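You operate a simulated robot arm through the tools that you are given. There is no shell and no other tool. Be economical: measure what you need, move in short steps, check, and stop when the job is done.

You are at the controls of a simulated robot arm. One attempt, no reset.

## Task
Set the green-striped driver to reverse and clutch 4, the orange-striped one to clutch 1, and pack both.
Fine: stand them in the red tray. Set down upright: driver with the green stripe, driver with the orange stripe.
Where things are to end (x, y in the base frame): driver with the green stripe within 60 mm of [710, 450]; driver with the orange stripe within 60 mm of [640, 380].

The check looks at the end state, three seconds after you hand in, the way a careful person would. Anything else that was tipped, shoved, dropped, spilled or broken makes it a failure.

## Robot
A 7-joint arm with a two-finger parallel gripper, fixed in place. Base frame: the origin is at the foot of the arm, x ahead of it, y to its left, z up; the work surface is at about z = 760. Lengths are in mm, angles in degrees, forces in N, time in s.
With the tool pointing down near the work surface it reaches from about 340 to 780 mm from the base axis. Its first joint turns from -166.0 to 166.0 degrees. Payload 3.91 kg.
The tool frame sits at the grasp point between the pads (the TCP): z along the fingers, y along the line on which they close. The tips reach 30 mm beyond it. The gripper opens to 110 mm. The fingers are 20 mm wide and 10 mm thick; the gripper's body (48 by 112 mm) begins 55 mm behind the TCP.
Orientation is that of the tool frame in the base frame, as a unit quaternion [x, y, z, w]. With the fingers straight down and closing along the base's y, the tool's x points along the base's -x, its y along +y and its z along -z.

## Interface
- The arm moves only by the tool move_arm. Its argument "commands" is a list of rows, each an object (a shift or turn left out is 0, a gripper value left out holds the last) with "dr": the turn, a rotation vector about the base's x, y, z in units of 8 degrees (1.0 is 8 degrees), a list of three; "slide": the shift along the base's x, y, z in units of 25 mm (1.0 is 25 mm), a list of three; "gripper": the opening, from 0 (shut) to 1 (fully open). In form: [{"dr": [ax, ay, az], "slide": [dx, dy, dz], "gripper": gripper}, ...]. A call has 1 to 8 rows; each row shifts and turns the commanded pose from where the row before left it. A call with a number of a shift or a turn outside -1 to 1 is refused whole. A row lasts 0.2 s, in which the tool goes at most 50 mm and 8.6 degrees; a call with a longer step from one row to the next is refused whole, and so is a gripper value outside its range. A pose out of reach is approached as far as the arm can. The call stops where the force on the tool passes 40 N (or 10 N more than at its start, if that is more) or the arm is blocked; 0.2 s more then pass. The fingers move at their own pace (about 153 mm/s each) and stop on an object; they squeeze with about 36 N. The grip force told is the motor's: it shows also when the fingers shut on nothing. Time passes only in rows, and 0.2 s behind the last, so rows that do not move let the fingers close. The reply holds the time, the measured pose of the TCP, the force on the tool along the base axes, the opening and the grip force, in the units named above and with some noise, with the torque about the TCP (base axes, N m) and any sound that the robot's microphone picked up.
- Cameras (640 x 400 px; columns grow to the right, rows downward): "scene" is fixed at [52.1, -652.4, 1592.5]; the picture's right is [0.68, -0.74, 0.00], its down [-0.41, -0.38, -0.83] and it looks along [0.61, 0.56, -0.56] (base axes); focal length 352 px, centre (320, 200). "wrist" rides on the gripper at [77, 7, -114] in the tool frame; the picture's right is [-0.09, 1.00, 0.00], its down [-0.80, -0.07, -0.59] and it looks along [-0.59, -0.05, 0.80] (tool axes); focal length 270 px, centre (320, 200). There is no depth. A picture from a camera that has moved, and an enlarged one, comes with that camera's place and axes in the base frame and with its lens.
- capture(camera): a new picture of that camera. It takes no simulated time.
- move_column(by): slides the trunk up (or, below 0, down) by that many mm; the arm rides with it, the base frame stays. It gives what a move gives, with no picture.
- inspect(camera, box): a new picture of the part [left, top, right, bottom] of that camera's present view, enlarged. It takes no simulated time.
- finish_job(): hands the job in; it is judged then, once.

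Work in short steps. Places have to be worked out from the pictures, the camera data and where the tool is seen: move nearer, look again, correct. Check each grasp and each placing, and mend what went wrong. You have 120 turns and 84 pictures in all, those below and enlarged ones among them. Open the gripper and draw the arm clear of the work before you hand the job in, unless the task says otherwise; then end with one line.

The tools are called after "Request:" as a command line: name --argument value ..., lists and objects as JSON in quotes. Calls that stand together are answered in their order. move_arm: Moves the arm, as the interface text tells. Its arguments: {"type":"object","properties":{"commands":{"type":"array"}},"required":["commands"]} The other tools are called the same way: move_column (by) slides the trunk up or down; capture (camera) takes a picture; inspect (camera, box) takes an enlarged picture of a part of a camera's view; finish_job () hands the job in.

At the start:

```text
time_s: 0.0
ee_pos: [435.8, 176.5, 1129.1]
orientation: [0.0, 1.0, 0.0, 0.0]
contact_force: [0.4, 0.4, 0.6]
ft_torque: [-0.01, -0.01, 0.01]
width: 110.1
finger_force: 0.0
trunk travel left (down, up): [-550.0, 60.0]
```

scene: 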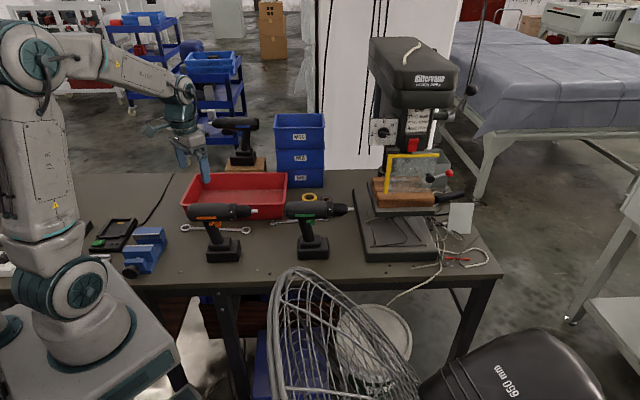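
wrist: 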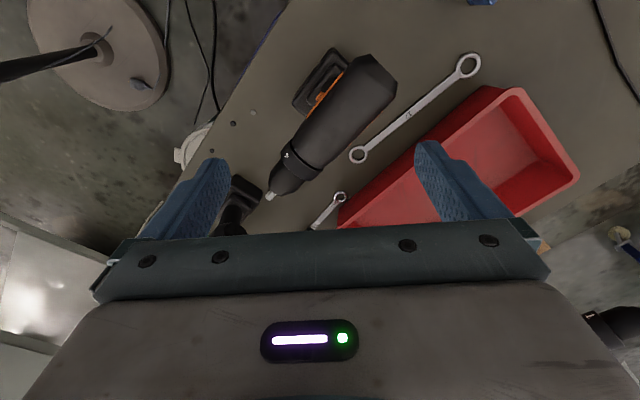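

The scene shows two drivers standing on the bench in front of the red tray. I'll enlarge them to find the stripes, clutch collars and reverse switches.

Request:
inspect --camera "scene" --box '[170, 180, 270, 270]'

Request:
inspect --camera "scene" --box '[265, 180, 365, 270]'

Request:
inspect --camera "wrist" --box '[220, 30, 420, 230]'

```text
4.44 times, centred on (220, 225) of scene
camera zoom: at [52.1, -652.4, 1592.5], right [0.68, -0.74, 0.0], down [-0.41, -0.38, -0.83], along [0.61, 0.56, -0.56], focal length 1566 px, centre (764, 89)
```

zoom: 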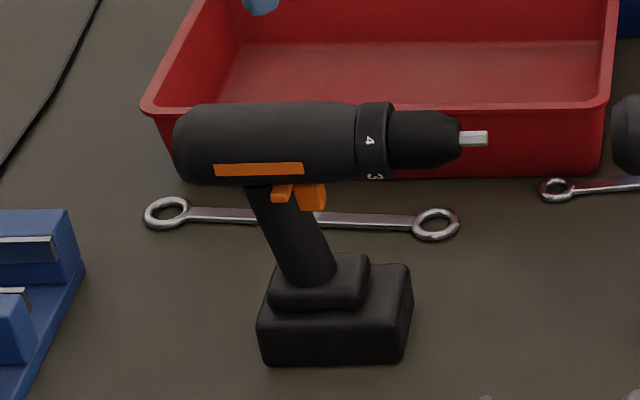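

```text
4.44 times, centred on (315, 225) of scene
camera zoom: at [52.1, -652.4, 1592.5], right [0.68, -0.74, 0.0], down [-0.41, -0.38, -0.83], along [0.61, 0.56, -0.56], focal length 1566 px, centre (342, 89)
```

zoom: 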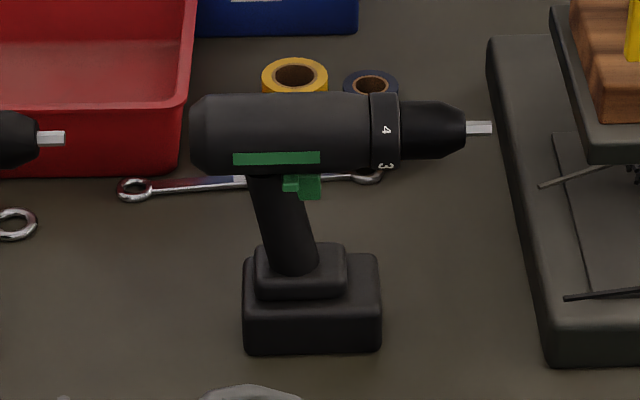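

```text
2.00 times, centred on (320, 130) of wrist
camera zoom: at [359.3, 183.5, 1244.0], right [0.09, 1.0, 0.0], down [0.8, -0.07, 0.59], along [0.59, -0.05, -0.8], focal length 541 px, centre (320, 340)
```

zoom: 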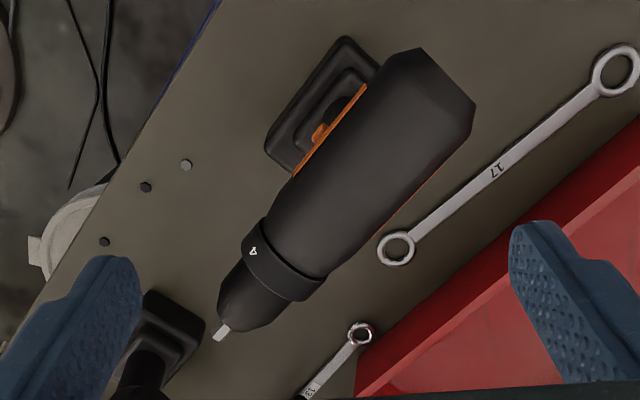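

Orange driver: its axis runs roughly from (415,226) to (565,97), with the top near z≈970. I'll yaw the tool to match that axis and come lower over its rear, so I can see the collar index.

Request:
move_arm --commands '[{"dr": [0, 0, -1], "slide": [0.2, 0, -0.5]}, {"dr": [0, 0, -1], "slide": [0.2, 0, -0.5]}, {"dr": [0, 0, -1], "slide": [0.2, 0, -0.5]}, {"dr": [0, 0, -1], "slide": [0.2, 0, -0.5]}, {"dr": [0, 0, -1], "slide": [0.2, 0, -0.5]}, {}]'

Request:
capture --camera "wrist"

```text
time_s: 1.4
ee_pos: [462.1, 178.4, 1065.2]
orientation: [0.343, 0.939, -0.001, 0.0]
contact_force: [0.6, -0.1, -0.2]
ft_torque: [0.0, 0.01, 0.01]
width: 110.1
finger_force: 0.1
trunk travel left (down, up): [-550.0, 60.0]
```

```text
78 pictures are left
camera wrist: at [406.8, 232.2, 1180.0], right [0.71, 0.71, 0.0], down [0.57, -0.57, 0.59], along [0.42, -0.42, -0.8], focal length 270 px, centre (320, 200)
```

wrist: 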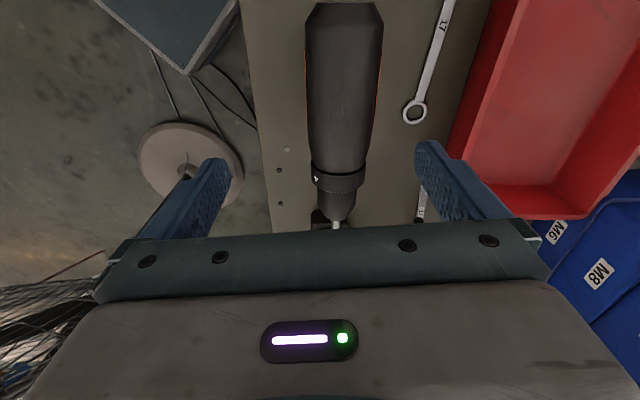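

Well aligned. I'll enlarge the collar.

Request:
inspect --camera "wrist" --box '[290, 130, 390, 230]'

```text
4.00 times, centred on (340, 180) of wrist
camera zoom: at [406.8, 232.2, 1180.0], right [0.71, 0.71, 0.0], down [0.57, -0.57, 0.59], along [0.42, -0.42, -0.8], focal length 1081 px, centre (240, 280)
```

zoom: 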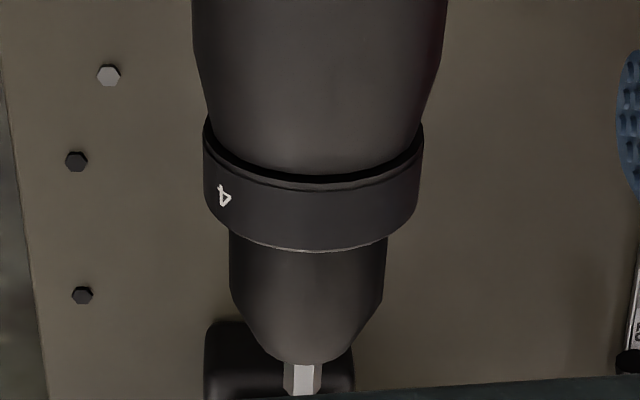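

No index mark shows on top, and the "4" is about 45° over on the right-hand (scene) side. I'll swing round to view that side, with the tool tilted toward the driver.

Request:
move_arm --commands '[{"dr": [0, 0, 1], "slide": [-0.31, -0.465, 0]}, {"dr": [0, 0, 1], "slide": [-0.31, -0.465, 0]}, {"dr": [0, 0, 1], "slide": [-0.31, -0.465, 0]}, {"dr": [0, 0, 1], "slide": [-0.31, -0.465, 0]}, {"dr": [0, 0, 1], "slide": [-0.31, -0.465, 0]}, {"dr": [0, 0, 1], "slide": [-0.31, -0.465, 0]}, {"dr": [0, 0, 1], "slide": [-0.31, -0.465, 0]}, {"dr": [0, 0, 1], "slide": [-0.31, -0.465, 0]}]'

Request:
move_arm --commands '[{"dr": [0, 0, 1]}, {"dr": [0, 0, 1]}, {"dr": [0, 0, 1]}, {"dr": [0.76, -0.65, 0], "slide": [0, 0, -0.5]}, {"dr": [0.76, -0.65, 0], "slide": [0, 0, -0.5]}, {"dr": [0.76, -0.65, 0], "slide": [0, 0, -0.5]}, {"dr": [0.76, -0.65, 0], "slide": [0, 0, -0.5]}, {"dr": [0.3, -0.26, 0], "slide": [0, 0, -0.5]}]'

Request:
capture --camera "wrist"

```text
time_s: 3.2
ee_pos: [399.5, 85.2, 1066.6]
orientation: [-0.209, 0.978, 0.0, 0.0]
contact_force: [0.6, 0.4, 0.5]
ft_torque: [-0.03, -0.02, -0.01]
width: 109.9
finger_force: 0.1
trunk travel left (down, up): [-550.0, 60.0]
```

```text
time_s: 5.0
ee_pos: [409.3, 82.8, 1006.9]
orientation: [-0.388, 0.871, 0.13, 0.272]
contact_force: [-0.1, -0.3, 0.1]
ft_torque: [-0.03, 0.0, -0.01]
width: 109.9
finger_force: 0.0
out of reach, approached as far as the arm can: row 8
trunk travel left (down, up): [-550.0, 60.0]
```

```text
76 pictures are left
camera wrist: at [320.2, -9.2, 1056.6], right [-0.69, 0.72, 0.07], down [0.27, 0.18, 0.95], along [0.67, 0.67, -0.32], focal length 270 px, centre (320, 200)
```

wrist: 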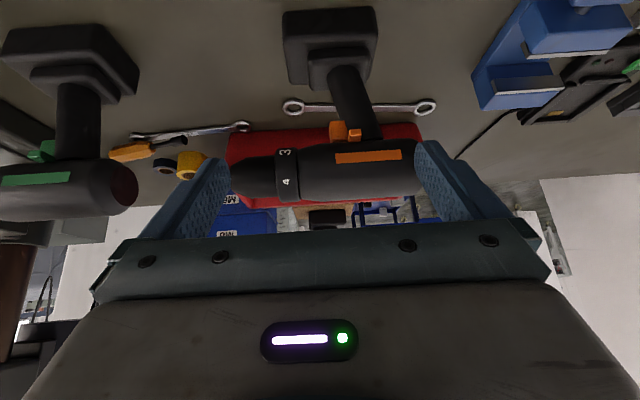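

Request:
inspect --camera "wrist" --box '[230, 110, 410, 210]'

Request:
inspect --camera "wrist" --box '[0, 120, 150, 220]'

```text
3.56 times, centred on (320, 160) of wrist
camera zoom: at [320.2, -9.2, 1056.6], right [-0.69, 0.72, 0.07], down [0.27, 0.18, 0.95], along [0.67, 0.67, -0.32], focal length 961 px, centre (320, 342)
```

zoom: 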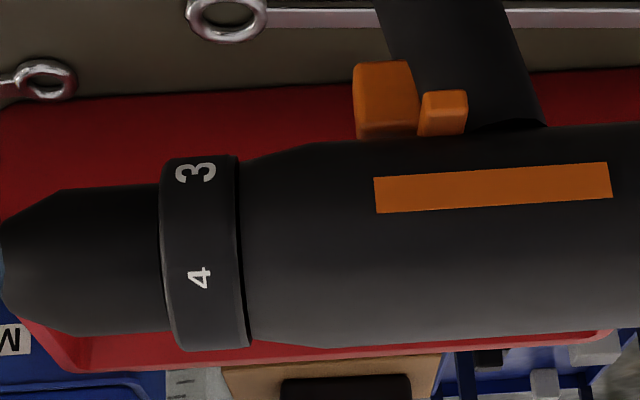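

```text
4.00 times, centred on (75, 170) of wrist
camera zoom: at [320.2, -9.2, 1056.6], right [-0.69, 0.72, 0.07], down [0.27, 0.18, 0.95], along [0.67, 0.67, -0.32], focal length 1081 px, centre (1300, 320)
```

zoom: 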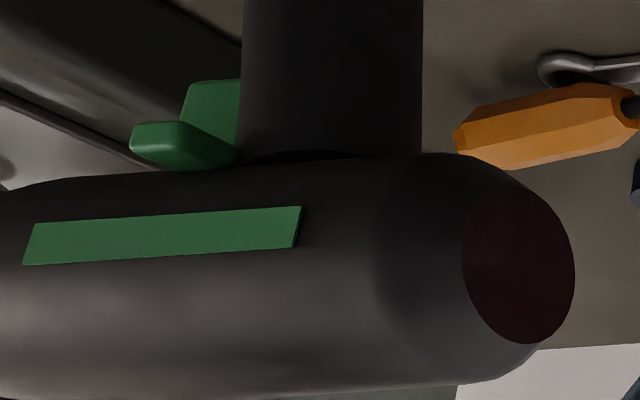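

The right side shows "3" and "4" and the switch tab, but no index mark. I'll go round to look at the left side of the drivers.

Request:
move_arm --commands '[{"dr": [-0.76, 0.65, 0], "slide": [0, 0, 0.7]}, {"dr": [-0.76, 0.65, 0], "slide": [0, 0, 0.7]}, {"dr": [-0.76, 0.65, 0], "slide": [0, 0, 0.7]}, {"dr": [-0.76, 0.65, 0], "slide": [0, 0, 0.7]}, {"dr": [-0.3, 0.26, -0.6], "slide": [0, 0, 0.4]}, {"dr": [0, 0, -1], "slide": [0.287, 0.364, 0]}, {"dr": [0, 0, -1], "slide": [0.287, 0.364, 0]}, {"dr": [0, 0, -1], "slide": [0.287, 0.364, 0]}]'

Request:
move_arm --commands '[{"dr": [0, 0, -1], "slide": [0.287, 0.364, 0]}, {"dr": [0, 0, -1], "slide": [0.287, 0.364, 0]}, {"dr": [0, 0, -1], "slide": [0.287, 0.364, 0]}, {"dr": [0, 0, -1], "slide": [0.287, 0.364, 0]}, {"dr": [0, 0, -1], "slide": [0.287, 0.364, 0]}, {"dr": [0, 0, -1], "slide": [0.287, 0.364, 0]}, {"dr": [0, 0, -1], "slide": [0.287, 0.364, 0]}, {"dr": [0, 0, -1], "slide": [0.287, 0.364, 0]}]'

Request:
move_arm --commands '[{"dr": [0, 0, -1], "slide": [0.287, 0.364, 0]}, {"dr": [0, 0, -1], "slide": [0.287, 0.364, 0]}, {"dr": [0, 0, -1], "slide": [0.287, 0.364, 0]}, {"dr": [0, 0, -1], "slide": [0.287, 0.364, 0]}, {"dr": [0, 0, -1], "slide": [0.287, 0.364, 0]}, {"dr": [0, 0, -1], "slide": [0.287, 0.364, 0]}, {"dr": [0, 0, -1], "slide": [0.287, 0.364, 0]}, {"dr": [0, 0, -1], "slide": [0.287, 0.364, 0]}]'

Request:
capture --camera "wrist"

```text
time_s: 6.8
ee_pos: [432.1, 110.9, 1086.3]
orientation: [-0.166, 0.986, -0.001, 0.0]
contact_force: [-0.3, 0.2, 0.1]
ft_torque: [0.0, 0.04, -0.02]
width: 110.2
finger_force: 0.0
trunk travel left (down, up): [-550.0, 60.0]
```

```text
time_s: 8.6
ee_pos: [490.2, 184.6, 1087.5]
orientation: [0.382, 0.924, -0.002, -0.001]
contact_force: [-0.4, -0.3, 0.2]
ft_torque: [0.0, 0.01, 0.01]
width: 110.2
finger_force: 0.0
trunk travel left (down, up): [-550.0, 60.0]
```

```text
time_s: 10.4
ee_pos: [548.2, 256.7, 1087.0]
orientation: [0.814, 0.581, -0.001, -0.001]
contact_force: [0.4, 0.3, 0.2]
ft_torque: [-0.01, -0.03, 0.03]
width: 109.9
finger_force: 0.0
trunk travel left (down, up): [-550.0, 60.0]
```

```text
73 pictures are left
camera wrist: at [578.4, 327.4, 1201.6], right [0.91, -0.41, 0.0], down [-0.32, -0.73, 0.6], along [-0.24, -0.54, -0.8], focal length 270 px, centre (320, 200)
```

wrist: 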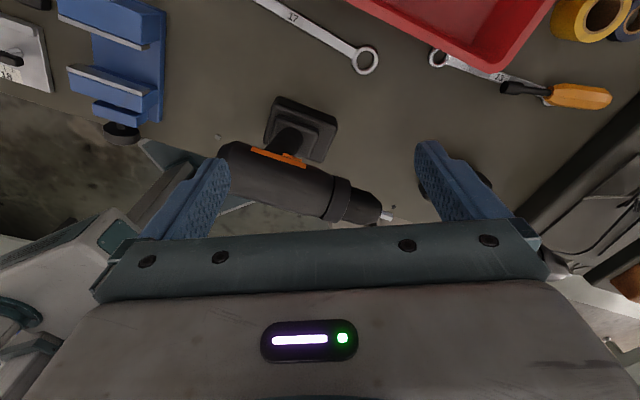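

Now I'll tilt and lower to get a level look at the left side.

Request:
move_arm --commands '[{"dr": [0, 0, -1], "slide": [0.3, 0.4, 0]}, {"dr": [0, 0, -1], "slide": [0.3, 0.4, 0]}, {"dr": [0, 0, -0.6], "slide": [0.2, 0.2, 0]}, {"dr": [-0.76, 0.65, 0], "slide": [0, 0, -0.8]}, {"dr": [-0.76, 0.65, 0], "slide": [0, 0, -0.8]}, {"dr": [-0.76, 0.65, 0], "slide": [0, 0, -0.8]}, {"dr": [-0.76, 0.65, 0], "slide": [0, 0, -0.8]}, {}]'

Request:
capture --camera "wrist"

```text
time_s: 12.2
ee_pos: [568.9, 282.9, 1007.7]
orientation: [0.869, 0.409, -0.253, 0.113]
contact_force: [0.1, 0.9, 0.2]
ft_torque: [0.03, 0.02, 0.0]
width: 109.9
finger_force: 0.1
trunk travel left (down, up): [-550.0, 60.0]
```

```text
72 pictures are left
camera wrist: at [654.4, 374.2, 1063.4], right [0.72, -0.7, 0.04], down [-0.28, -0.24, 0.93], along [-0.64, -0.68, -0.37], focal length 270 px, centre (320, 200)
```

wrist: 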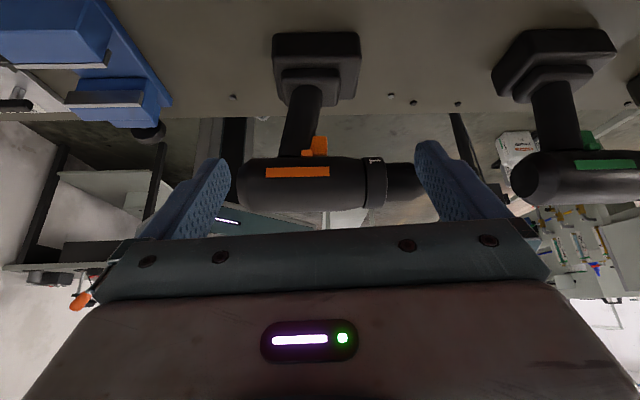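

Request:
inspect --camera "wrist" --box '[230, 120, 440, 220]'

Request:
inspect --camera "wrist" --box '[340, 140, 420, 220]'

Request:
inspect --camera "wrist" --box '[490, 100, 640, 220]'

```text
3.05 times, centred on (335, 170) of wrist
camera zoom: at [654.4, 374.2, 1063.4], right [0.72, -0.7, 0.04], down [-0.28, -0.24, 0.93], along [-0.64, -0.68, -0.37], focal length 824 px, centre (274, 291)
```

zoom: 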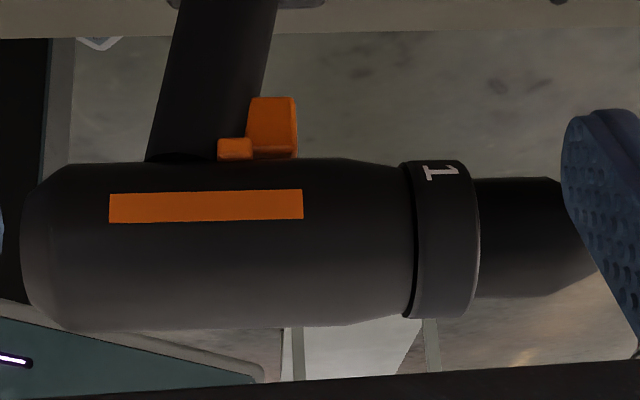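

```text
5.00 times, centred on (380, 180) of wrist
camera zoom: at [654.4, 374.2, 1063.4], right [0.72, -0.7, 0.04], down [-0.28, -0.24, 0.93], along [-0.64, -0.68, -0.37], focal length 1351 px, centre (20, 300)
```

zoom: 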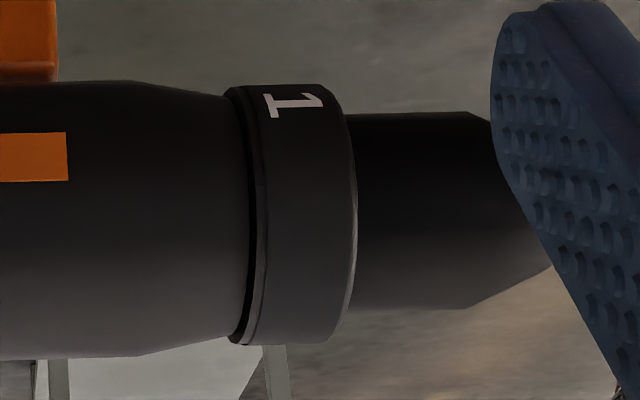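

```text
3.33 times, centred on (565, 160) of wrist
camera zoom: at [654.4, 374.2, 1063.4], right [0.72, -0.7, 0.04], down [-0.28, -0.24, 0.93], along [-0.64, -0.68, -0.37], focal length 901 px, centre (-497, 333)
```

zoom: 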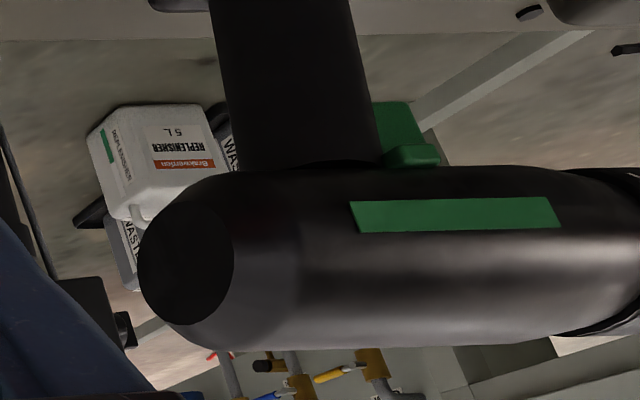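

From the left, "1" sits low on the collar. So 4, 3, (2) and 1 are about 60° apart, with 2 at the bottom, and I haven't yet seen an index mark, which may be underneath. I'll look up at the green driver from low on its right side to check the bottom of the collar and the switch.

Request:
move_arm --commands '[{"dr": [0.76, -0.65, 0], "slide": [0, 0, 0.8]}, {"dr": [0.76, -0.65, 0], "slide": [0, 0, 0.8]}, {"dr": [0.76, -0.65, 0], "slide": [0, 0, 0.8]}, {"dr": [0.76, -0.65, 0], "slide": [0, 0, 0.8]}, {"dr": [0, 0, 1], "slide": [0.12, -0.8, 0]}, {"dr": [0, 0, 1], "slide": [0.12, -0.8, 0]}, {"dr": [0, 0, 1], "slide": [0.12, -0.8, 0]}, {"dr": [0, 0, 1], "slide": [0.12, -0.8, 0]}]'

Request:
move_arm --commands '[{"dr": [0, 0, 1], "slide": [0.12, -0.8, 0]}, {"dr": [0, 0, 1], "slide": [0.12, -0.8, 0]}, {"dr": [0, 0, 1], "slide": [0.12, -0.8, 0]}, {"dr": [0, 0, 1], "slide": [0.12, -0.8, 0]}, {"dr": [0, 0, 1], "slide": [0.12, -0.8, 0]}, {"dr": [0, 0, 1], "slide": [0.12, -0.8, 0]}, {"dr": [0, 0, 1], "slide": [0.12, -0.8, 0]}, {"dr": [0, 0, 1], "slide": [0.12, -0.8, 0]}]'

Request:
move_arm --commands '[{"dr": [0, 0, 1], "slide": [0.12, -0.8, 0]}, {"dr": [0, 0, 1], "slide": [0.12, -0.8, 0]}, {"dr": [0, 0, 1], "slide": [0.12, -0.8, 0]}, {"dr": [0, 0, 1], "slide": [0.12, -0.8, 0]}, {"dr": [0, 0, 1], "slide": [0.12, -0.8, 0]}, {"dr": [0, 0, 1], "slide": [0.12, -0.8, 0]}, {"dr": [0, 0, 1], "slide": [0.12, -0.8, 0]}, {"dr": [0, 0, 1], "slide": [0.12, -0.8, 0]}]'

```text
time_s: 14.0
ee_pos: [578.5, 201.9, 1087.7]
orientation: [0.752, 0.66, 0.0, -0.001]
contact_force: [0.1, 0.7, 0.9]
ft_torque: [0.03, 0.0, 0.0]
width: 110.1
finger_force: 0.1
trunk travel left (down, up): [-550.0, 60.0]
```

```text
time_s: 15.8
ee_pos: [603.3, 39.4, 1086.1]
orientation: [0.289, 0.957, -0.001, 0.0]
contact_force: [-0.6, -0.3, 0.8]
ft_torque: [0.01, 0.0, -0.01]
width: 110.1
finger_force: 0.0
trunk travel left (down, up): [-550.0, 60.0]
```

```text
time_s: 17.6
ee_pos: [628.1, -120.6, 1086.5]
orientation: [-0.264, 0.964, -0.002, 0.001]
contact_force: [1.2, -0.6, -0.8]
ft_torque: [0.03, 0.02, 0.01]
width: 110.2
finger_force: 0.0
trunk travel left (down, up): [-550.0, 60.0]
```

Request:
move_arm --commands '[{"dr": [0.51, -0.86, 0], "slide": [0, 0, -0.85]}, {"dr": [0.51, -0.86, 0], "slide": [0, 0, -0.85]}, {"dr": [0.51, -0.86, 0], "slide": [0, 0, -0.85]}, {"dr": [0.51, -0.86, 0], "slide": [0, 0, -0.85]}, {"dr": [0.51, -0.86, 0], "slide": [0, 0, -0.85]}, {"dr": [0.51, -0.86, 0], "slide": [0, 0, -0.85]}, {"dr": [0.51, -0.86, 0], "slide": [0, 0, -0.85]}, {"dr": [0.51, -0.86, 0], "slide": [0, 0, -0.85]}]'

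Request:
move_arm --commands '[{"dr": [0.51, -0.86, 0], "slide": [0, 0, -0.85]}, {"dr": [0.51, -0.86, 0], "slide": [0, 0, -0.85]}]'

Request:
capture --camera "wrist"

```text
time_s: 19.4
ee_pos: [625.3, -121.9, 918.6]
orientation: [-0.22, 0.818, 0.137, 0.513]
contact_force: [3.2, -10.7, -1.0]
ft_torque: [0.4, 0.07, 0.85]
width: 109.8
finger_force: 0.0
trunk travel left (down, up): [-550.0, 60.0]
```

```text
time_s: 20.0
ee_pos: [627.9, -117.7, 876.1]
orientation: [-0.2, 0.739, 0.17, 0.621]
contact_force: [0.7, -1.2, 0.2]
ft_torque: [0.0, -0.04, 0.06]
width: 110.0
finger_force: 0.0
trunk travel left (down, up): [-550.0, 60.0]
```

```text
68 pictures are left
camera wrist: at [515.3, -175.7, 820.4], right [-0.49, 0.87, 0.09], down [-0.35, -0.29, 0.89], along [0.8, 0.41, 0.44], focal length 270 px, centre (320, 200)
```

wrist: 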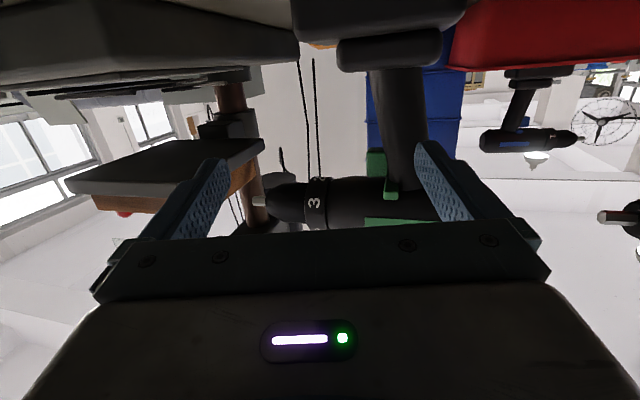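

A brief side force showed up on the way down, so I'll check the scene for anything disturbed as well as zooming in.

Request:
inspect --camera "wrist" --box '[250, 140, 430, 240]'

Request:
capture --camera "scene"

```text
3.56 times, centred on (340, 190) of wrist
camera zoom: at [515.3, -175.7, 820.4], right [-0.49, 0.87, 0.09], down [-0.35, -0.29, 0.89], along [0.8, 0.41, 0.44], focal length 961 px, centre (249, 236)
```

zoom: 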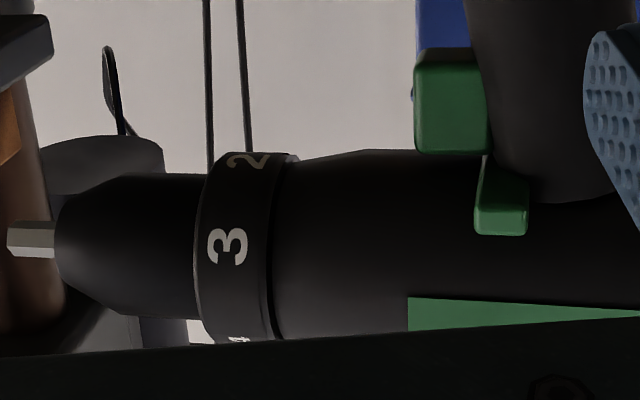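

```text
66 pictures are left
```

scene: 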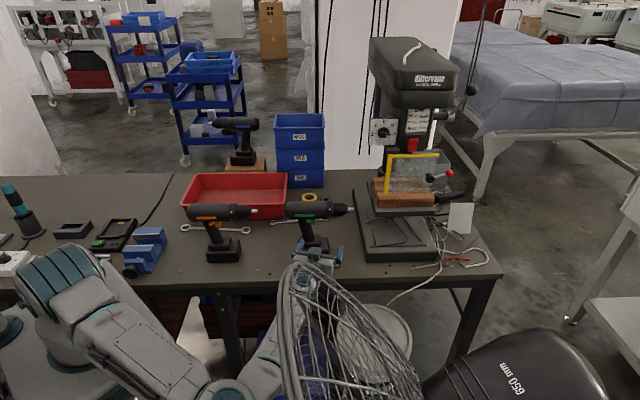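

I see "2" at the bottom, with a small light nub on the body beside it, possibly the index. I'll enlarge that.

Request:
inspect --camera "wrist" --box '[295, 165, 355, 215]'

Request:
inspect --camera "scene" --box '[170, 220, 430, 400]'

```text
8.00 times, centred on (325, 190) of wrist
camera zoom: at [515.3, -175.7, 820.4], right [-0.49, 0.87, 0.09], down [-0.35, -0.29, 0.89], along [0.8, 0.41, 0.44], focal length 2162 px, centre (280, 280)
```

zoom: 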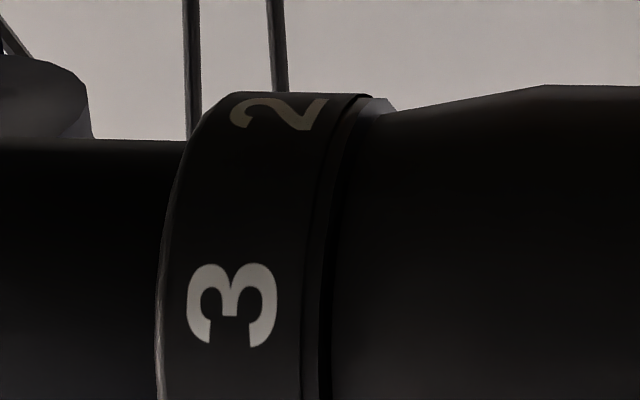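

```text
2.22 times, centred on (300, 310) of scene
camera zoom: at [52.1, -652.4, 1592.5], right [0.68, -0.74, 0.0], down [-0.41, -0.38, -0.83], along [0.61, 0.56, -0.56], focal length 783 px, centre (364, -44)
```

zoom: 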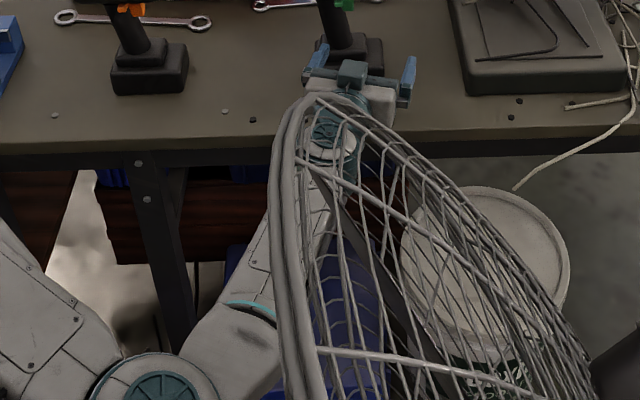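

The nub at the bottom of the collar is the index, so both drivers are now on 2. For 4 the collar must turn about 120° with the right side going down, and for 1 about 60° with the left side going down. The forearm passes behind the fan guard here, so I'll back out gently and away from the fan.

Request:
move_arm --commands '[{"slide": [-0.5, 0.3, 0.8]}, {"slide": [-0.5, 0.3, 0.8]}, {"slide": [-0.5, 0.3, 0.8]}, {"slide": [-0.5, 0.3, 0.8]}, {"slide": [-0.5, 0.3, 0.8]}]'

Request:
move_arm --commands '[{"dr": [-0.51, 0.86, 0], "slide": [0, 0.3, 0.5]}, {"dr": [-0.51, 0.86, 0], "slide": [0, 0.3, 0.5]}, {"dr": [-0.51, 0.86, 0], "slide": [0, 0.3, 0.5]}, {"dr": [-0.51, 0.86, 0], "slide": [0, 0.3, 0.5]}, {"dr": [-0.51, 0.86, 0], "slide": [0, 0.3, 0.5]}, {"dr": [-0.51, 0.86, 0], "slide": [0, 0.3, 0.3]}, {"dr": [-0.51, 0.86, 0], "slide": [0, 0.3, 0.3]}, {"dr": [-0.51, 0.86, 0], "slide": [0, 0.3, 0]}]'

Request:
capture --camera "scene"

```text
time_s: 21.2
ee_pos: [563.1, -81.7, 976.6]
orientation: [-0.2, 0.739, 0.17, 0.621]
contact_force: [-0.1, -0.5, -0.2]
ft_torque: [0.02, -0.04, 0.03]
width: 110.1
finger_force: 0.1
trunk travel left (down, up): [-550.0, 60.0]
```

```text
time_s: 23.0
ee_pos: [565.6, -19.7, 1053.9]
orientation: [-0.26, 0.956, 0.036, 0.133]
contact_force: [0.0, -0.1, -0.8]
ft_torque: [0.02, -0.01, 0.02]
width: 110.2
finger_force: 0.1
trunk travel left (down, up): [-550.0, 60.0]
```

```text
63 pictures are left
```

scene: 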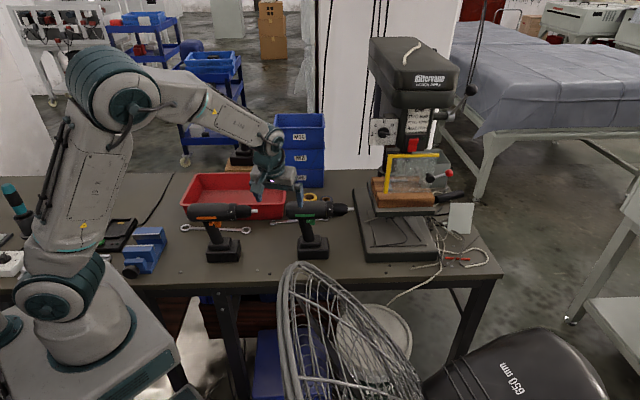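

The fan outline looks slightly different from the first picture. I'll zoom on the fan and the green driver to see whether either really moved.

Request:
inspect --camera "scene" --box '[265, 180, 365, 270]'

Request:
inspect --camera "scene" --box '[170, 220, 430, 400]'

```text
4.44 times, centred on (315, 225) of scene
camera zoom: at [52.1, -652.4, 1592.5], right [0.68, -0.74, 0.0], down [-0.41, -0.38, -0.83], along [0.61, 0.56, -0.56], focal length 1566 px, centre (342, 89)
```

zoom: 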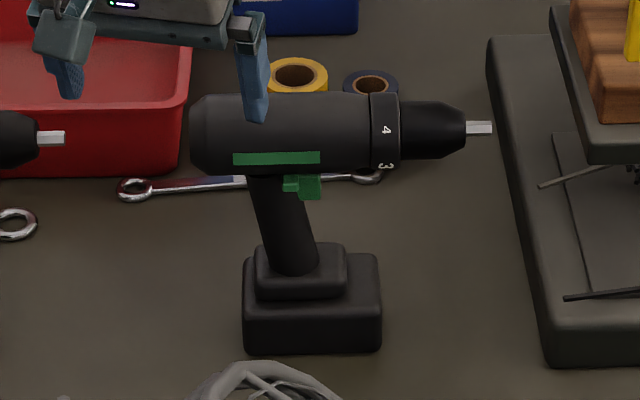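

```text
2.22 times, centred on (300, 310) of scene
camera zoom: at [52.1, -652.4, 1592.5], right [0.68, -0.74, 0.0], down [-0.41, -0.38, -0.83], along [0.61, 0.56, -0.56], focal length 783 px, centre (364, -44)
```

zoom: 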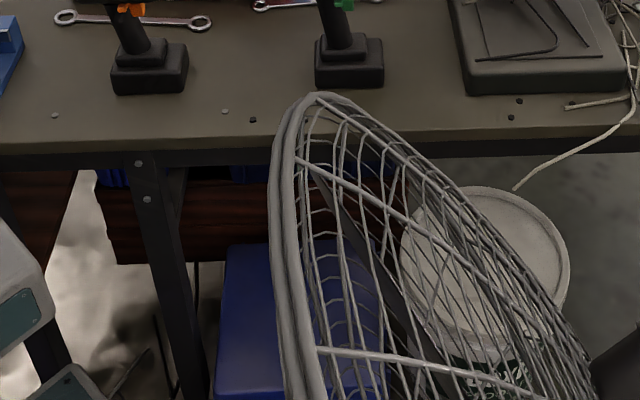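

The green driver has not moved, but the fan guard appears shifted since the start. I'll return to the start pose and compare the fan base in the wrist view.

Request:
move_arm --commands '[{"dr": [-0.51, 0.86, 0], "slide": [-0.65, 0.98, 0.375]}, {"dr": [-0.51, 0.86, 0], "slide": [-0.65, 0.98, 0.375]}, {"dr": [0, 0, -1], "slide": [-0.65, 0.98, 0.375]}, {"dr": [0, 0, -1], "slide": [-0.65, 0.98, 0.375]}, {"dr": [0, 0, -1], "slide": [-0.65, 0.98, 0.375]}, {"dr": [0, 0, -0.85], "slide": [-0.65, 0.98, 0.375]}, {"slide": [-0.65, 0.98, 0.375]}, {"slide": [-0.65, 0.98, 0.375]}]'

Request:
capture --camera "wrist"

Request:
capture --camera "scene"

```text
time_s: 24.8
ee_pos: [434.7, 176.7, 1126.0]
orientation: [0.003, 1.0, -0.002, 0.0]
contact_force: [-0.2, -0.2, 0.9]
ft_torque: [0.0, -0.02, 0.05]
width: 110.0
finger_force: 0.1
trunk travel left (down, up): [-550.0, 60.0]
```

```text
60 pictures are left
camera wrist: at [357.4, 184.0, 1241.2], right [0.1, 1.0, 0.0], down [0.8, -0.08, 0.59], along [0.59, -0.06, -0.8], focal length 270 px, centre (320, 200)
```

wrist: 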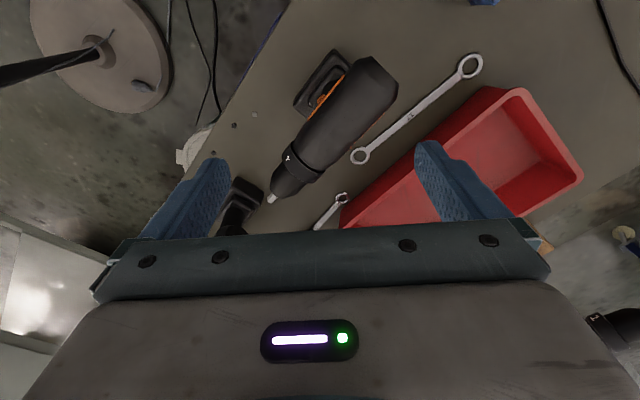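

```text
59 pictures are left
```

scene: 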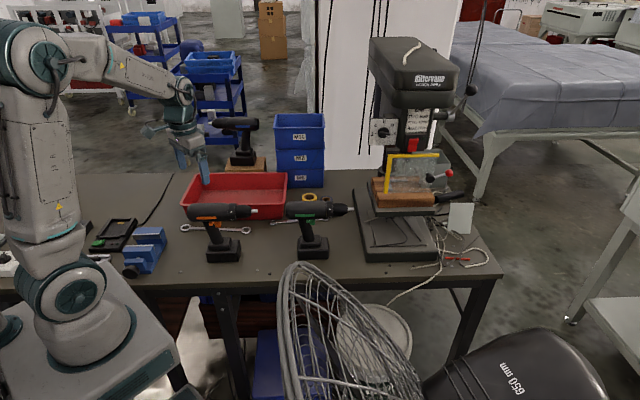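

The fan base has not moved; only its head seems turned slightly, and I'll keep the forearm away from it. Next I'll go over the green driver with the tool yawed along its axis.

Request:
move_arm --commands '[{"dr": [0, 0, -1], "slide": [0.92, -0.72, -0.1]}, {"dr": [0, 0, -1], "slide": [0.92, -0.72, -0.1]}, {"dr": [0, 0, -1], "slide": [0.92, -0.72, -0.1]}, {"dr": [0, 0, -1], "slide": [0.92, -0.72, -0.1]}, {"dr": [0, 0, -1], "slide": [0.92, -0.72, -0.1]}, {"dr": [0, 0, -0.6], "slide": [0.92, -0.72, -0.1]}, {"slide": [0.92, -0.72, -0.1]}, {"slide": [0.92, -0.72, -0.1]}]'

Request:
move_arm --commands '[{"slide": [0.95, -0.7, -0.2]}, {"slide": [0.95, -0.7, -0.2]}, {"slide": [0.95, -0.7, -0.2]}, {}]'

Request:
capture --camera "wrist"

```text
time_s: 26.6
ee_pos: [620.4, 31.7, 1107.3]
orientation: [0.384, 0.923, -0.002, -0.001]
contact_force: [1.1, -0.1, -0.3]
ft_torque: [-0.01, 0.03, -0.01]
width: 110.2
finger_force: 0.1
trunk travel left (down, up): [-550.0, 60.0]
```

```text
time_s: 27.6
ee_pos: [692.4, -20.9, 1093.2]
orientation: [0.385, 0.923, 0.0, -0.001]
contact_force: [0.5, -0.1, 0.2]
ft_torque: [0.0, 0.0, 0.01]
width: 109.8
finger_force: 0.1
trunk travel left (down, up): [-550.0, 60.0]
```

```text
58 pictures are left
camera wrist: at [642.6, 38.2, 1208.3], right [0.77, 0.64, 0.0], down [0.52, -0.62, 0.59], along [0.38, -0.46, -0.8], focal length 270 px, centre (320, 200)
```

wrist: 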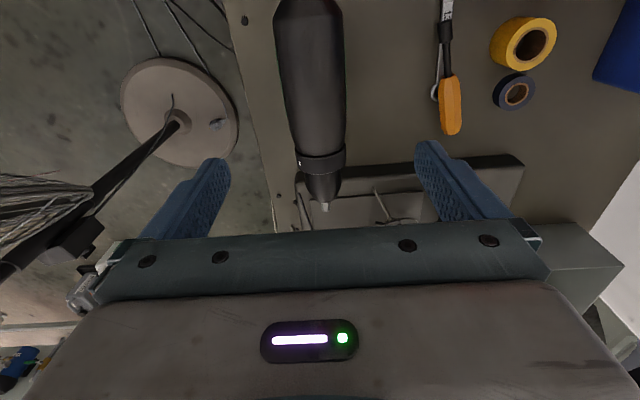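

Tool yaw matches the driver axis and is about 4 mm off-line. I'll correct that and descend to straddle the body over the handle.

Request:
move_arm --commands '[{"slide": [-0.13, -0.13, -0.95]}, {"slide": [0, 0, -0.95]}, {"slide": [0, 0, -0.95]}, {"slide": [0, 0, -0.95]}, {"slide": [0, 0, -0.95]}, {"slide": [0, 0, -0.9]}]'

Request:
inspect --camera "scene" --box '[265, 160, 365, 250]'

Request:
capture --camera "wrist"

```text
time_s: 29.0
ee_pos: [688.8, -25.8, 950.5]
orientation: [0.384, 0.923, -0.002, -0.001]
contact_force: [-1.1, 1.0, -0.1]
ft_torque: [-0.01, 0.0, 0.04]
width: 110.0
finger_force: 0.0
trunk travel left (down, up): [-550.0, 60.0]
```

```text
4.44 times, centred on (315, 205) of scene
camera zoom: at [52.1, -652.4, 1592.5], right [0.68, -0.74, 0.0], down [-0.41, -0.38, -0.83], along [0.61, 0.56, -0.56], focal length 1566 px, centre (342, 178)
```

zoom: 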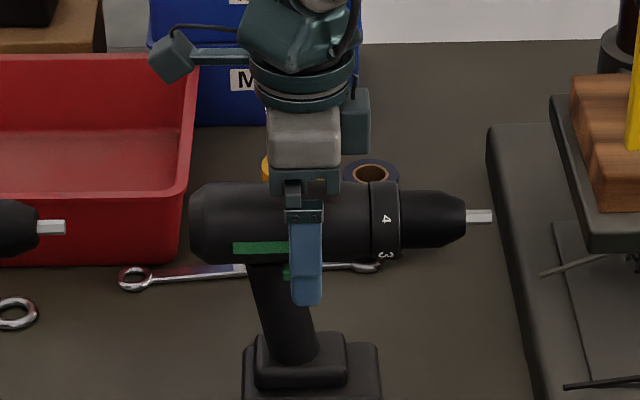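

```text
56 pictures are left
camera wrist: at [639.2, 34.1, 1064.9], right [0.77, 0.64, 0.0], down [0.52, -0.62, 0.59], along [0.38, -0.46, -0.8], focal length 270 px, centre (320, 200)
```

wrist: 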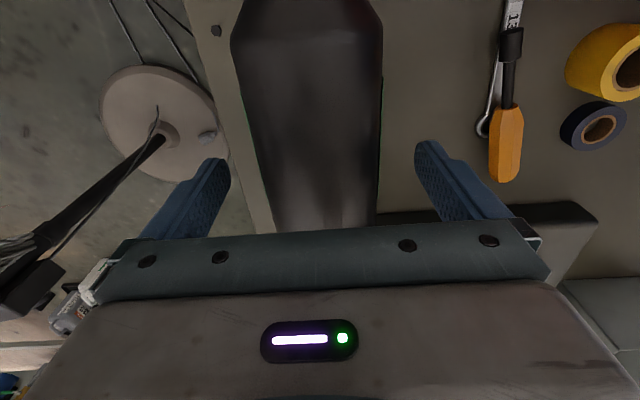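

I'll shift 6 mm to centre and 5 mm up to stay clear of the tab, then close.

Request:
move_arm --commands '[{"slide": [-0.17, -0.16, 0.2]}, {"gripper": 0.3}, {"gripper": 0.3}, {"gripper": 0.3}]'

Request:
capture --camera "wrist"

```text
time_s: 30.0
ee_pos: [684.4, -28.3, 957.2]
orientation: [0.385, 0.923, 0.0, 0.0]
contact_force: [5.0, 2.1, 8.2]
ft_torque: [0.24, -0.2, -0.04]
width: 57.2
finger_force: 36.2
trunk travel left (down, up): [-550.0, 60.0]
```

```text
55 pictures are left
camera wrist: at [634.6, 30.5, 1071.8], right [0.77, 0.64, 0.0], down [0.51, -0.62, 0.6], along [0.38, -0.46, -0.8], focal length 270 px, centre (320, 200)
```

wrist: 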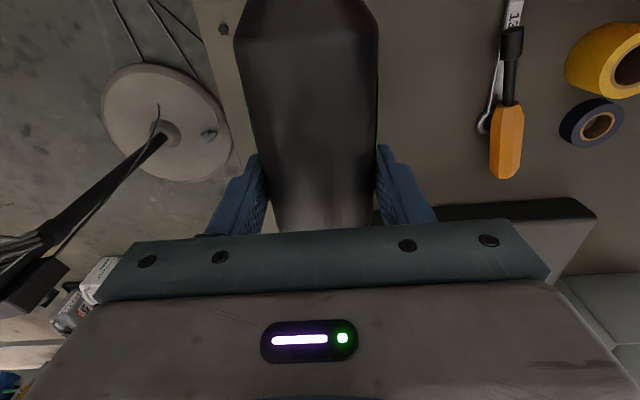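

It's gripped at width 57. Since enlarged pictures render crisp, I'll zoom hard on the orange driver's switch area for direction markings before lifting.

Request:
inspect --camera "scene" --box '[215, 208, 255, 233]'

```text
16.00 times, centred on (235, 220) of scene
camera zoom: at [52.1, -652.4, 1592.5], right [0.68, -0.74, 0.0], down [-0.41, -0.38, -0.83], along [0.61, 0.56, -0.56], focal length 5637 px, centre (1680, -128)
```

zoom: 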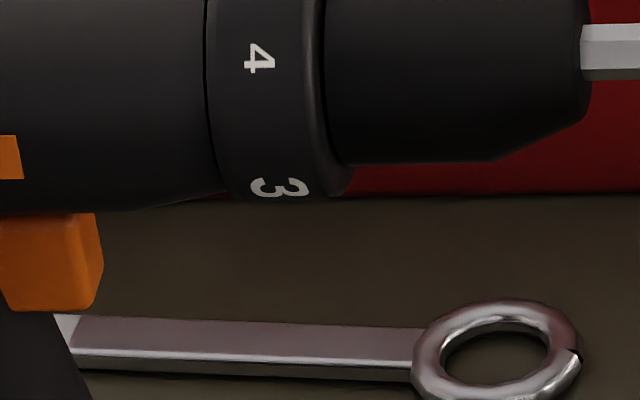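

Request:
inspect --camera "scene" --box '[193, 208, 233, 233]'

Request:
inspect --camera "scene" --box '[230, 115, 262, 140]'

```text
16.00 times, centred on (213, 220) of scene
camera zoom: at [52.1, -652.4, 1592.5], right [0.68, -0.74, 0.0], down [-0.41, -0.38, -0.83], along [0.61, 0.56, -0.56], focal length 5637 px, centre (2032, -128)
```

zoom: 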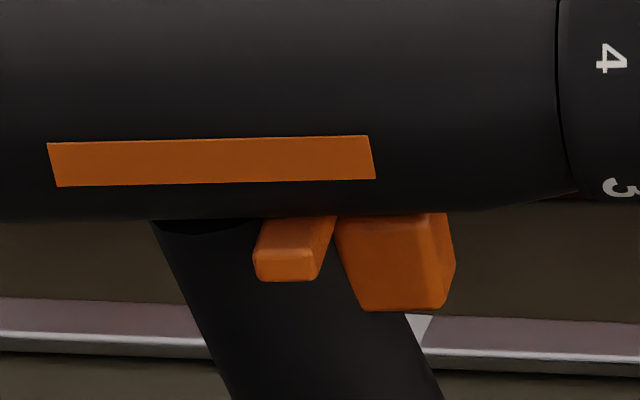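

```text
16.00 times, centred on (246, 128) of scene
camera zoom: at [52.1, -652.4, 1592.5], right [0.68, -0.74, 0.0], down [-0.41, -0.38, -0.83], along [0.61, 0.56, -0.56], focal length 5637 px, centre (1504, 1360)
```

zoom: 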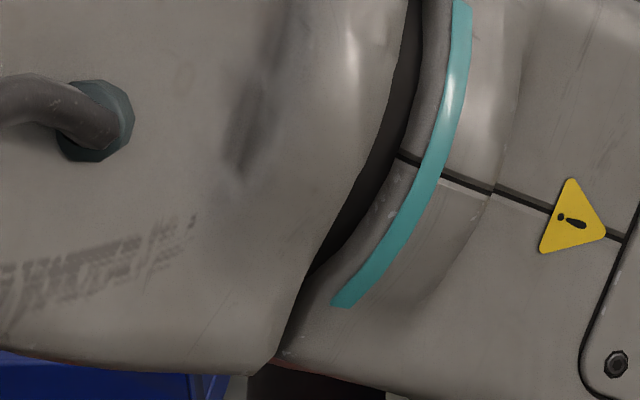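

The switch is a plain cross-bolt that protrudes on the right side of both drivers. I'll lift the green one and check the hold, then look at its other faces.

Request:
move_arm --commands '[{"slide": [0, 0, 0.5]}, {"slide": [0, 0, 0.8]}, {"slide": [-0.3, 0, 0.8]}, {"slide": [-0.4, 0, 0.8]}, {"slide": [-0.4, 0, 0.6]}]'

Request:
inspect --camera "scene" --box '[250, 140, 370, 240]'

```text
time_s: 31.2
ee_pos: [654.6, -28.7, 1043.8]
orientation: [0.385, 0.923, -0.002, -0.001]
contact_force: [-0.4, 0.3, -11.3]
ft_torque: [0.02, 0.12, -0.04]
width: 57.2
finger_force: 35.6
trunk travel left (down, up): [-550.0, 60.0]
```

```text
4.00 times, centred on (310, 190) of scene
camera zoom: at [52.1, -652.4, 1592.5], right [0.68, -0.74, 0.0], down [-0.41, -0.38, -0.83], along [0.61, 0.56, -0.56], focal length 1409 px, centre (360, 240)
```

zoom: 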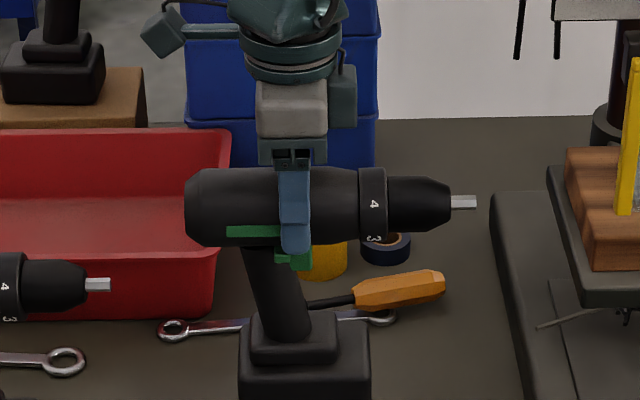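

Level and steady, about 1.15 kg. I'll rotate it nose toward the scene camera.

Request:
move_arm --commands '[{"dr": [0, 0, -1], "slide": [-0.2, 0.2, 0.3]}, {"dr": [0, 0, -1], "slide": [-0.2, 0.2, 0.3]}, {"dr": [0, 0, -1], "slide": [-0.2, 0.2, 0.3]}, {"dr": [0, 0, -1], "slide": [-0.2, 0.2, 0.3]}, {"dr": [0, 0, -1]}, {"dr": [0, 0, -1]}, {"dr": [0, 0, -1]}, {"dr": [0, 0, -1]}]'

Request:
move_arm --commands '[{"dr": [0, 0, -1]}, {"dr": [0, 0, -1]}, {"dr": [0, 0, -1]}, {"dr": [-0.67, 0.74, 0]}, {"dr": [-0.67, 0.74, 0]}, {"dr": [-0.67, 0.74, 0]}, {"dr": [-0.67, 0.74, 0]}, {}]'

Request:
inspect --camera "scene" --box '[250, 120, 370, 240]'

```text
time_s: 33.0
ee_pos: [636.6, -7.7, 1073.6]
orientation: [0.816, 0.578, -0.002, -0.001]
contact_force: [0.3, -0.7, -11.8]
ft_torque: [0.02, 0.1, 0.0]
width: 57.3
finger_force: 36.1
trunk travel left (down, up): [-550.0, 60.0]
```

```text
time_s: 34.8
ee_pos: [636.4, -7.8, 1072.6]
orientation: [0.882, 0.381, -0.263, 0.087]
contact_force: [-0.2, 0.6, -11.9]
ft_torque: [0.58, -0.52, -0.01]
width: 57.6
finger_force: 36.1
trunk travel left (down, up): [-550.0, 60.0]
```

```text
3.33 times, centred on (310, 180) of scene
camera zoom: at [52.1, -652.4, 1592.5], right [0.68, -0.74, 0.0], down [-0.41, -0.38, -0.83], along [0.61, 0.56, -0.56], focal length 1174 px, centre (353, 267)
```

zoom: 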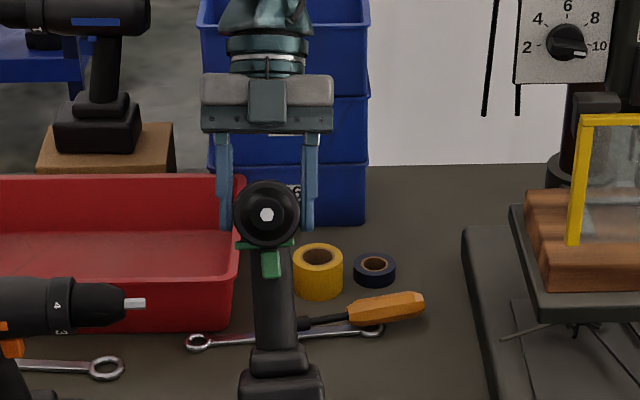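

Good frontal view. I'll zoom in on the trigger and switch.

Request:
inspect --camera "scene" --box '[272, 152, 312, 192]'

```text
10.00 times, centred on (292, 172) of scene
camera zoom: at [52.1, -652.4, 1592.5], right [0.68, -0.74, 0.0], down [-0.41, -0.38, -0.83], along [0.61, 0.56, -0.56], focal length 3523 px, centre (600, 480)
```

zoom: 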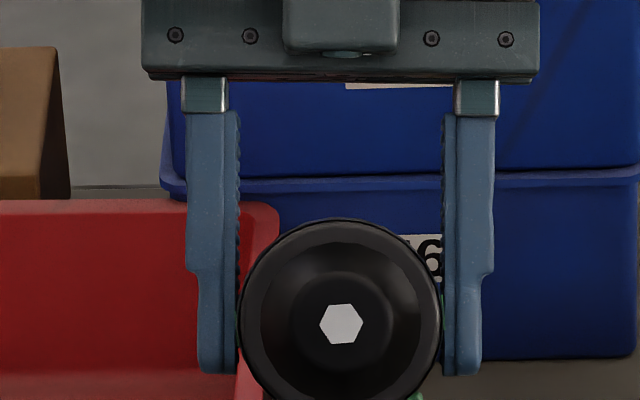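

Request:
inspect --camera "scene" --box '[272, 175, 302, 200]'

```text
16.00 times, centred on (287, 188) of scene
camera zoom: at [52.1, -652.4, 1592.5], right [0.68, -0.74, 0.0], down [-0.41, -0.38, -0.83], along [0.61, 0.56, -0.56], focal length 5637 px, centre (848, 400)
```

zoom: 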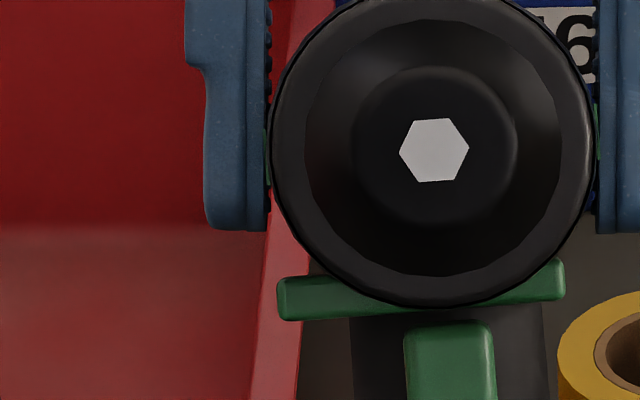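

The bar spans asymmetrically: about 32 mm out on the driver's right and 21 mm on its left, so it is shifted right. I'll turn on to see its left face for any F/R marking.

Request:
move_arm --commands '[{"dr": [0.67, -0.74, 0]}, {"dr": [0.67, -0.74, 0]}, {"dr": [0, 0, -1]}, {"dr": [0, 0, -1]}, {"dr": [0, 0, -1]}, {"dr": [0, 0, -1]}, {"dr": [0, 0, -1]}, {"dr": [0, 0, -1]}]'

Request:
inspect --camera "scene" --box '[267, 150, 317, 200]'

```text
time_s: 36.6
ee_pos: [637.1, -9.2, 1073.3]
orientation: [0.99, -0.011, -0.139, -0.013]
contact_force: [0.1, 0.2, -12.0]
ft_torque: [0.08, -0.42, 0.0]
width: 57.4
finger_force: 35.8
trunk travel left (down, up): [-550.0, 60.0]
```

```text
8.00 times, centred on (292, 175) of scene
camera zoom: at [52.1, -652.4, 1592.5], right [0.68, -0.74, 0.0], down [-0.41, -0.38, -0.83], along [0.61, 0.56, -0.56], focal length 2818 px, centre (544, 400)
```

zoom: 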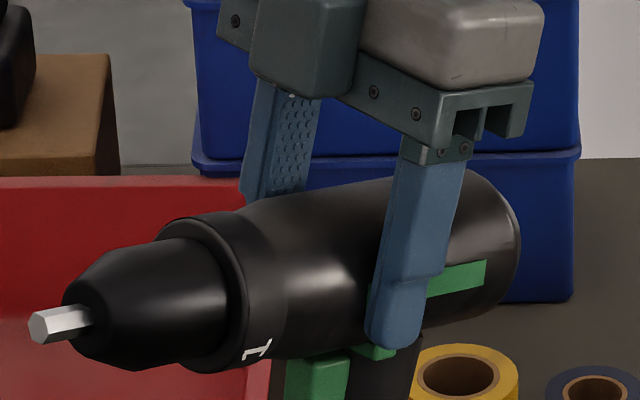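

Request:
inspect --camera "scene" --box '[210, 110, 265, 160]'

Request:
inspect --camera "scene" --box '[80, 210, 140, 260]'

```text
8.00 times, centred on (238, 135) of scene
camera zoom: at [52.1, -652.4, 1592.5], right [0.68, -0.74, 0.0], down [-0.41, -0.38, -0.83], along [0.61, 0.56, -0.56], focal length 2818 px, centre (980, 720)
```

zoom: 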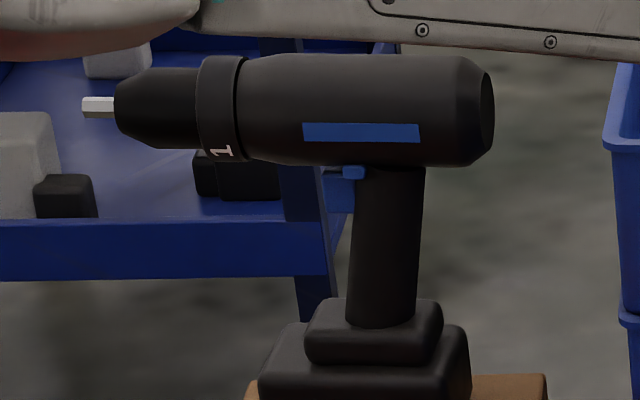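

```text
8.00 times, centred on (110, 235) of scene
camera zoom: at [52.1, -652.4, 1592.5], right [0.68, -0.74, 0.0], down [-0.41, -0.38, -0.83], along [0.61, 0.56, -0.56], focal length 2818 px, centre (2000, -80)
```

zoom: 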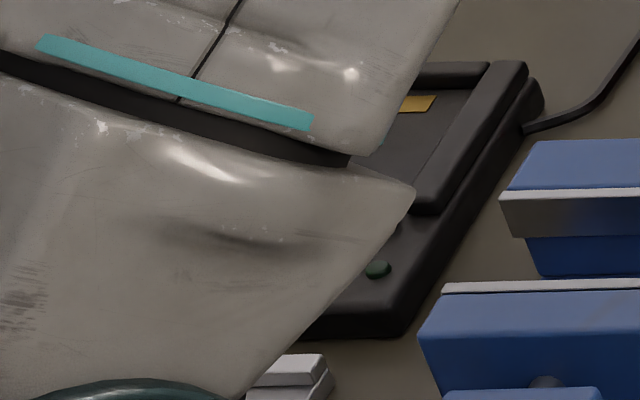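

All three drivers, including the unused blue one, have the bar to the right and clutch 2. That is evidently the default (forward), so reverse means pushing the bar to the left. I'll set the green driver down at about (640, 20), nose toward −y, where both settings are easier to reach.

Request:
move_arm --commands '[{"dr": [-0.1, -0.99, 0]}, {"dr": [-0.1, -0.99, 0]}, {"dr": [0, 0, 1], "slide": [0, 0.3, 0]}, {"dr": [0, 0, 1], "slide": [0, 0.3, 0]}, {"dr": [0, 0, 1], "slide": [0, 0.3, 0]}, {"dr": [0, 0, 1], "slide": [0, 0.3, 0]}, {"dr": [0, 0, 1]}, {"dr": [0, 0, 1]}]'

Request:
move_arm --commands '[{"dr": [0, 0, 1]}, {"dr": [0, 0, 1]}, {"dr": [0, 0, 1]}, {"dr": [0, 0, 1]}, {"dr": [0, 0, 1]}, {"dr": [0, 0, 0.4]}, {}]'

```text
time_s: 38.4
ee_pos: [636.6, 21.4, 1072.2]
orientation: [0.917, 0.398, -0.001, -0.001]
contact_force: [-0.1, -0.2, -12.4]
ft_torque: [0.09, 0.09, -0.02]
width: 57.2
finger_force: 35.3
trunk travel left (down, up): [-550.0, 60.0]
```

```text
time_s: 40.0
ee_pos: [636.6, 20.4, 1073.5]
orientation: [0.706, 0.708, -0.002, -0.001]
contact_force: [0.4, 0.6, -12.8]
ft_torque: [-0.02, 0.13, -0.01]
width: 57.2
finger_force: 36.2
trunk travel left (down, up): [-550.0, 60.0]
```

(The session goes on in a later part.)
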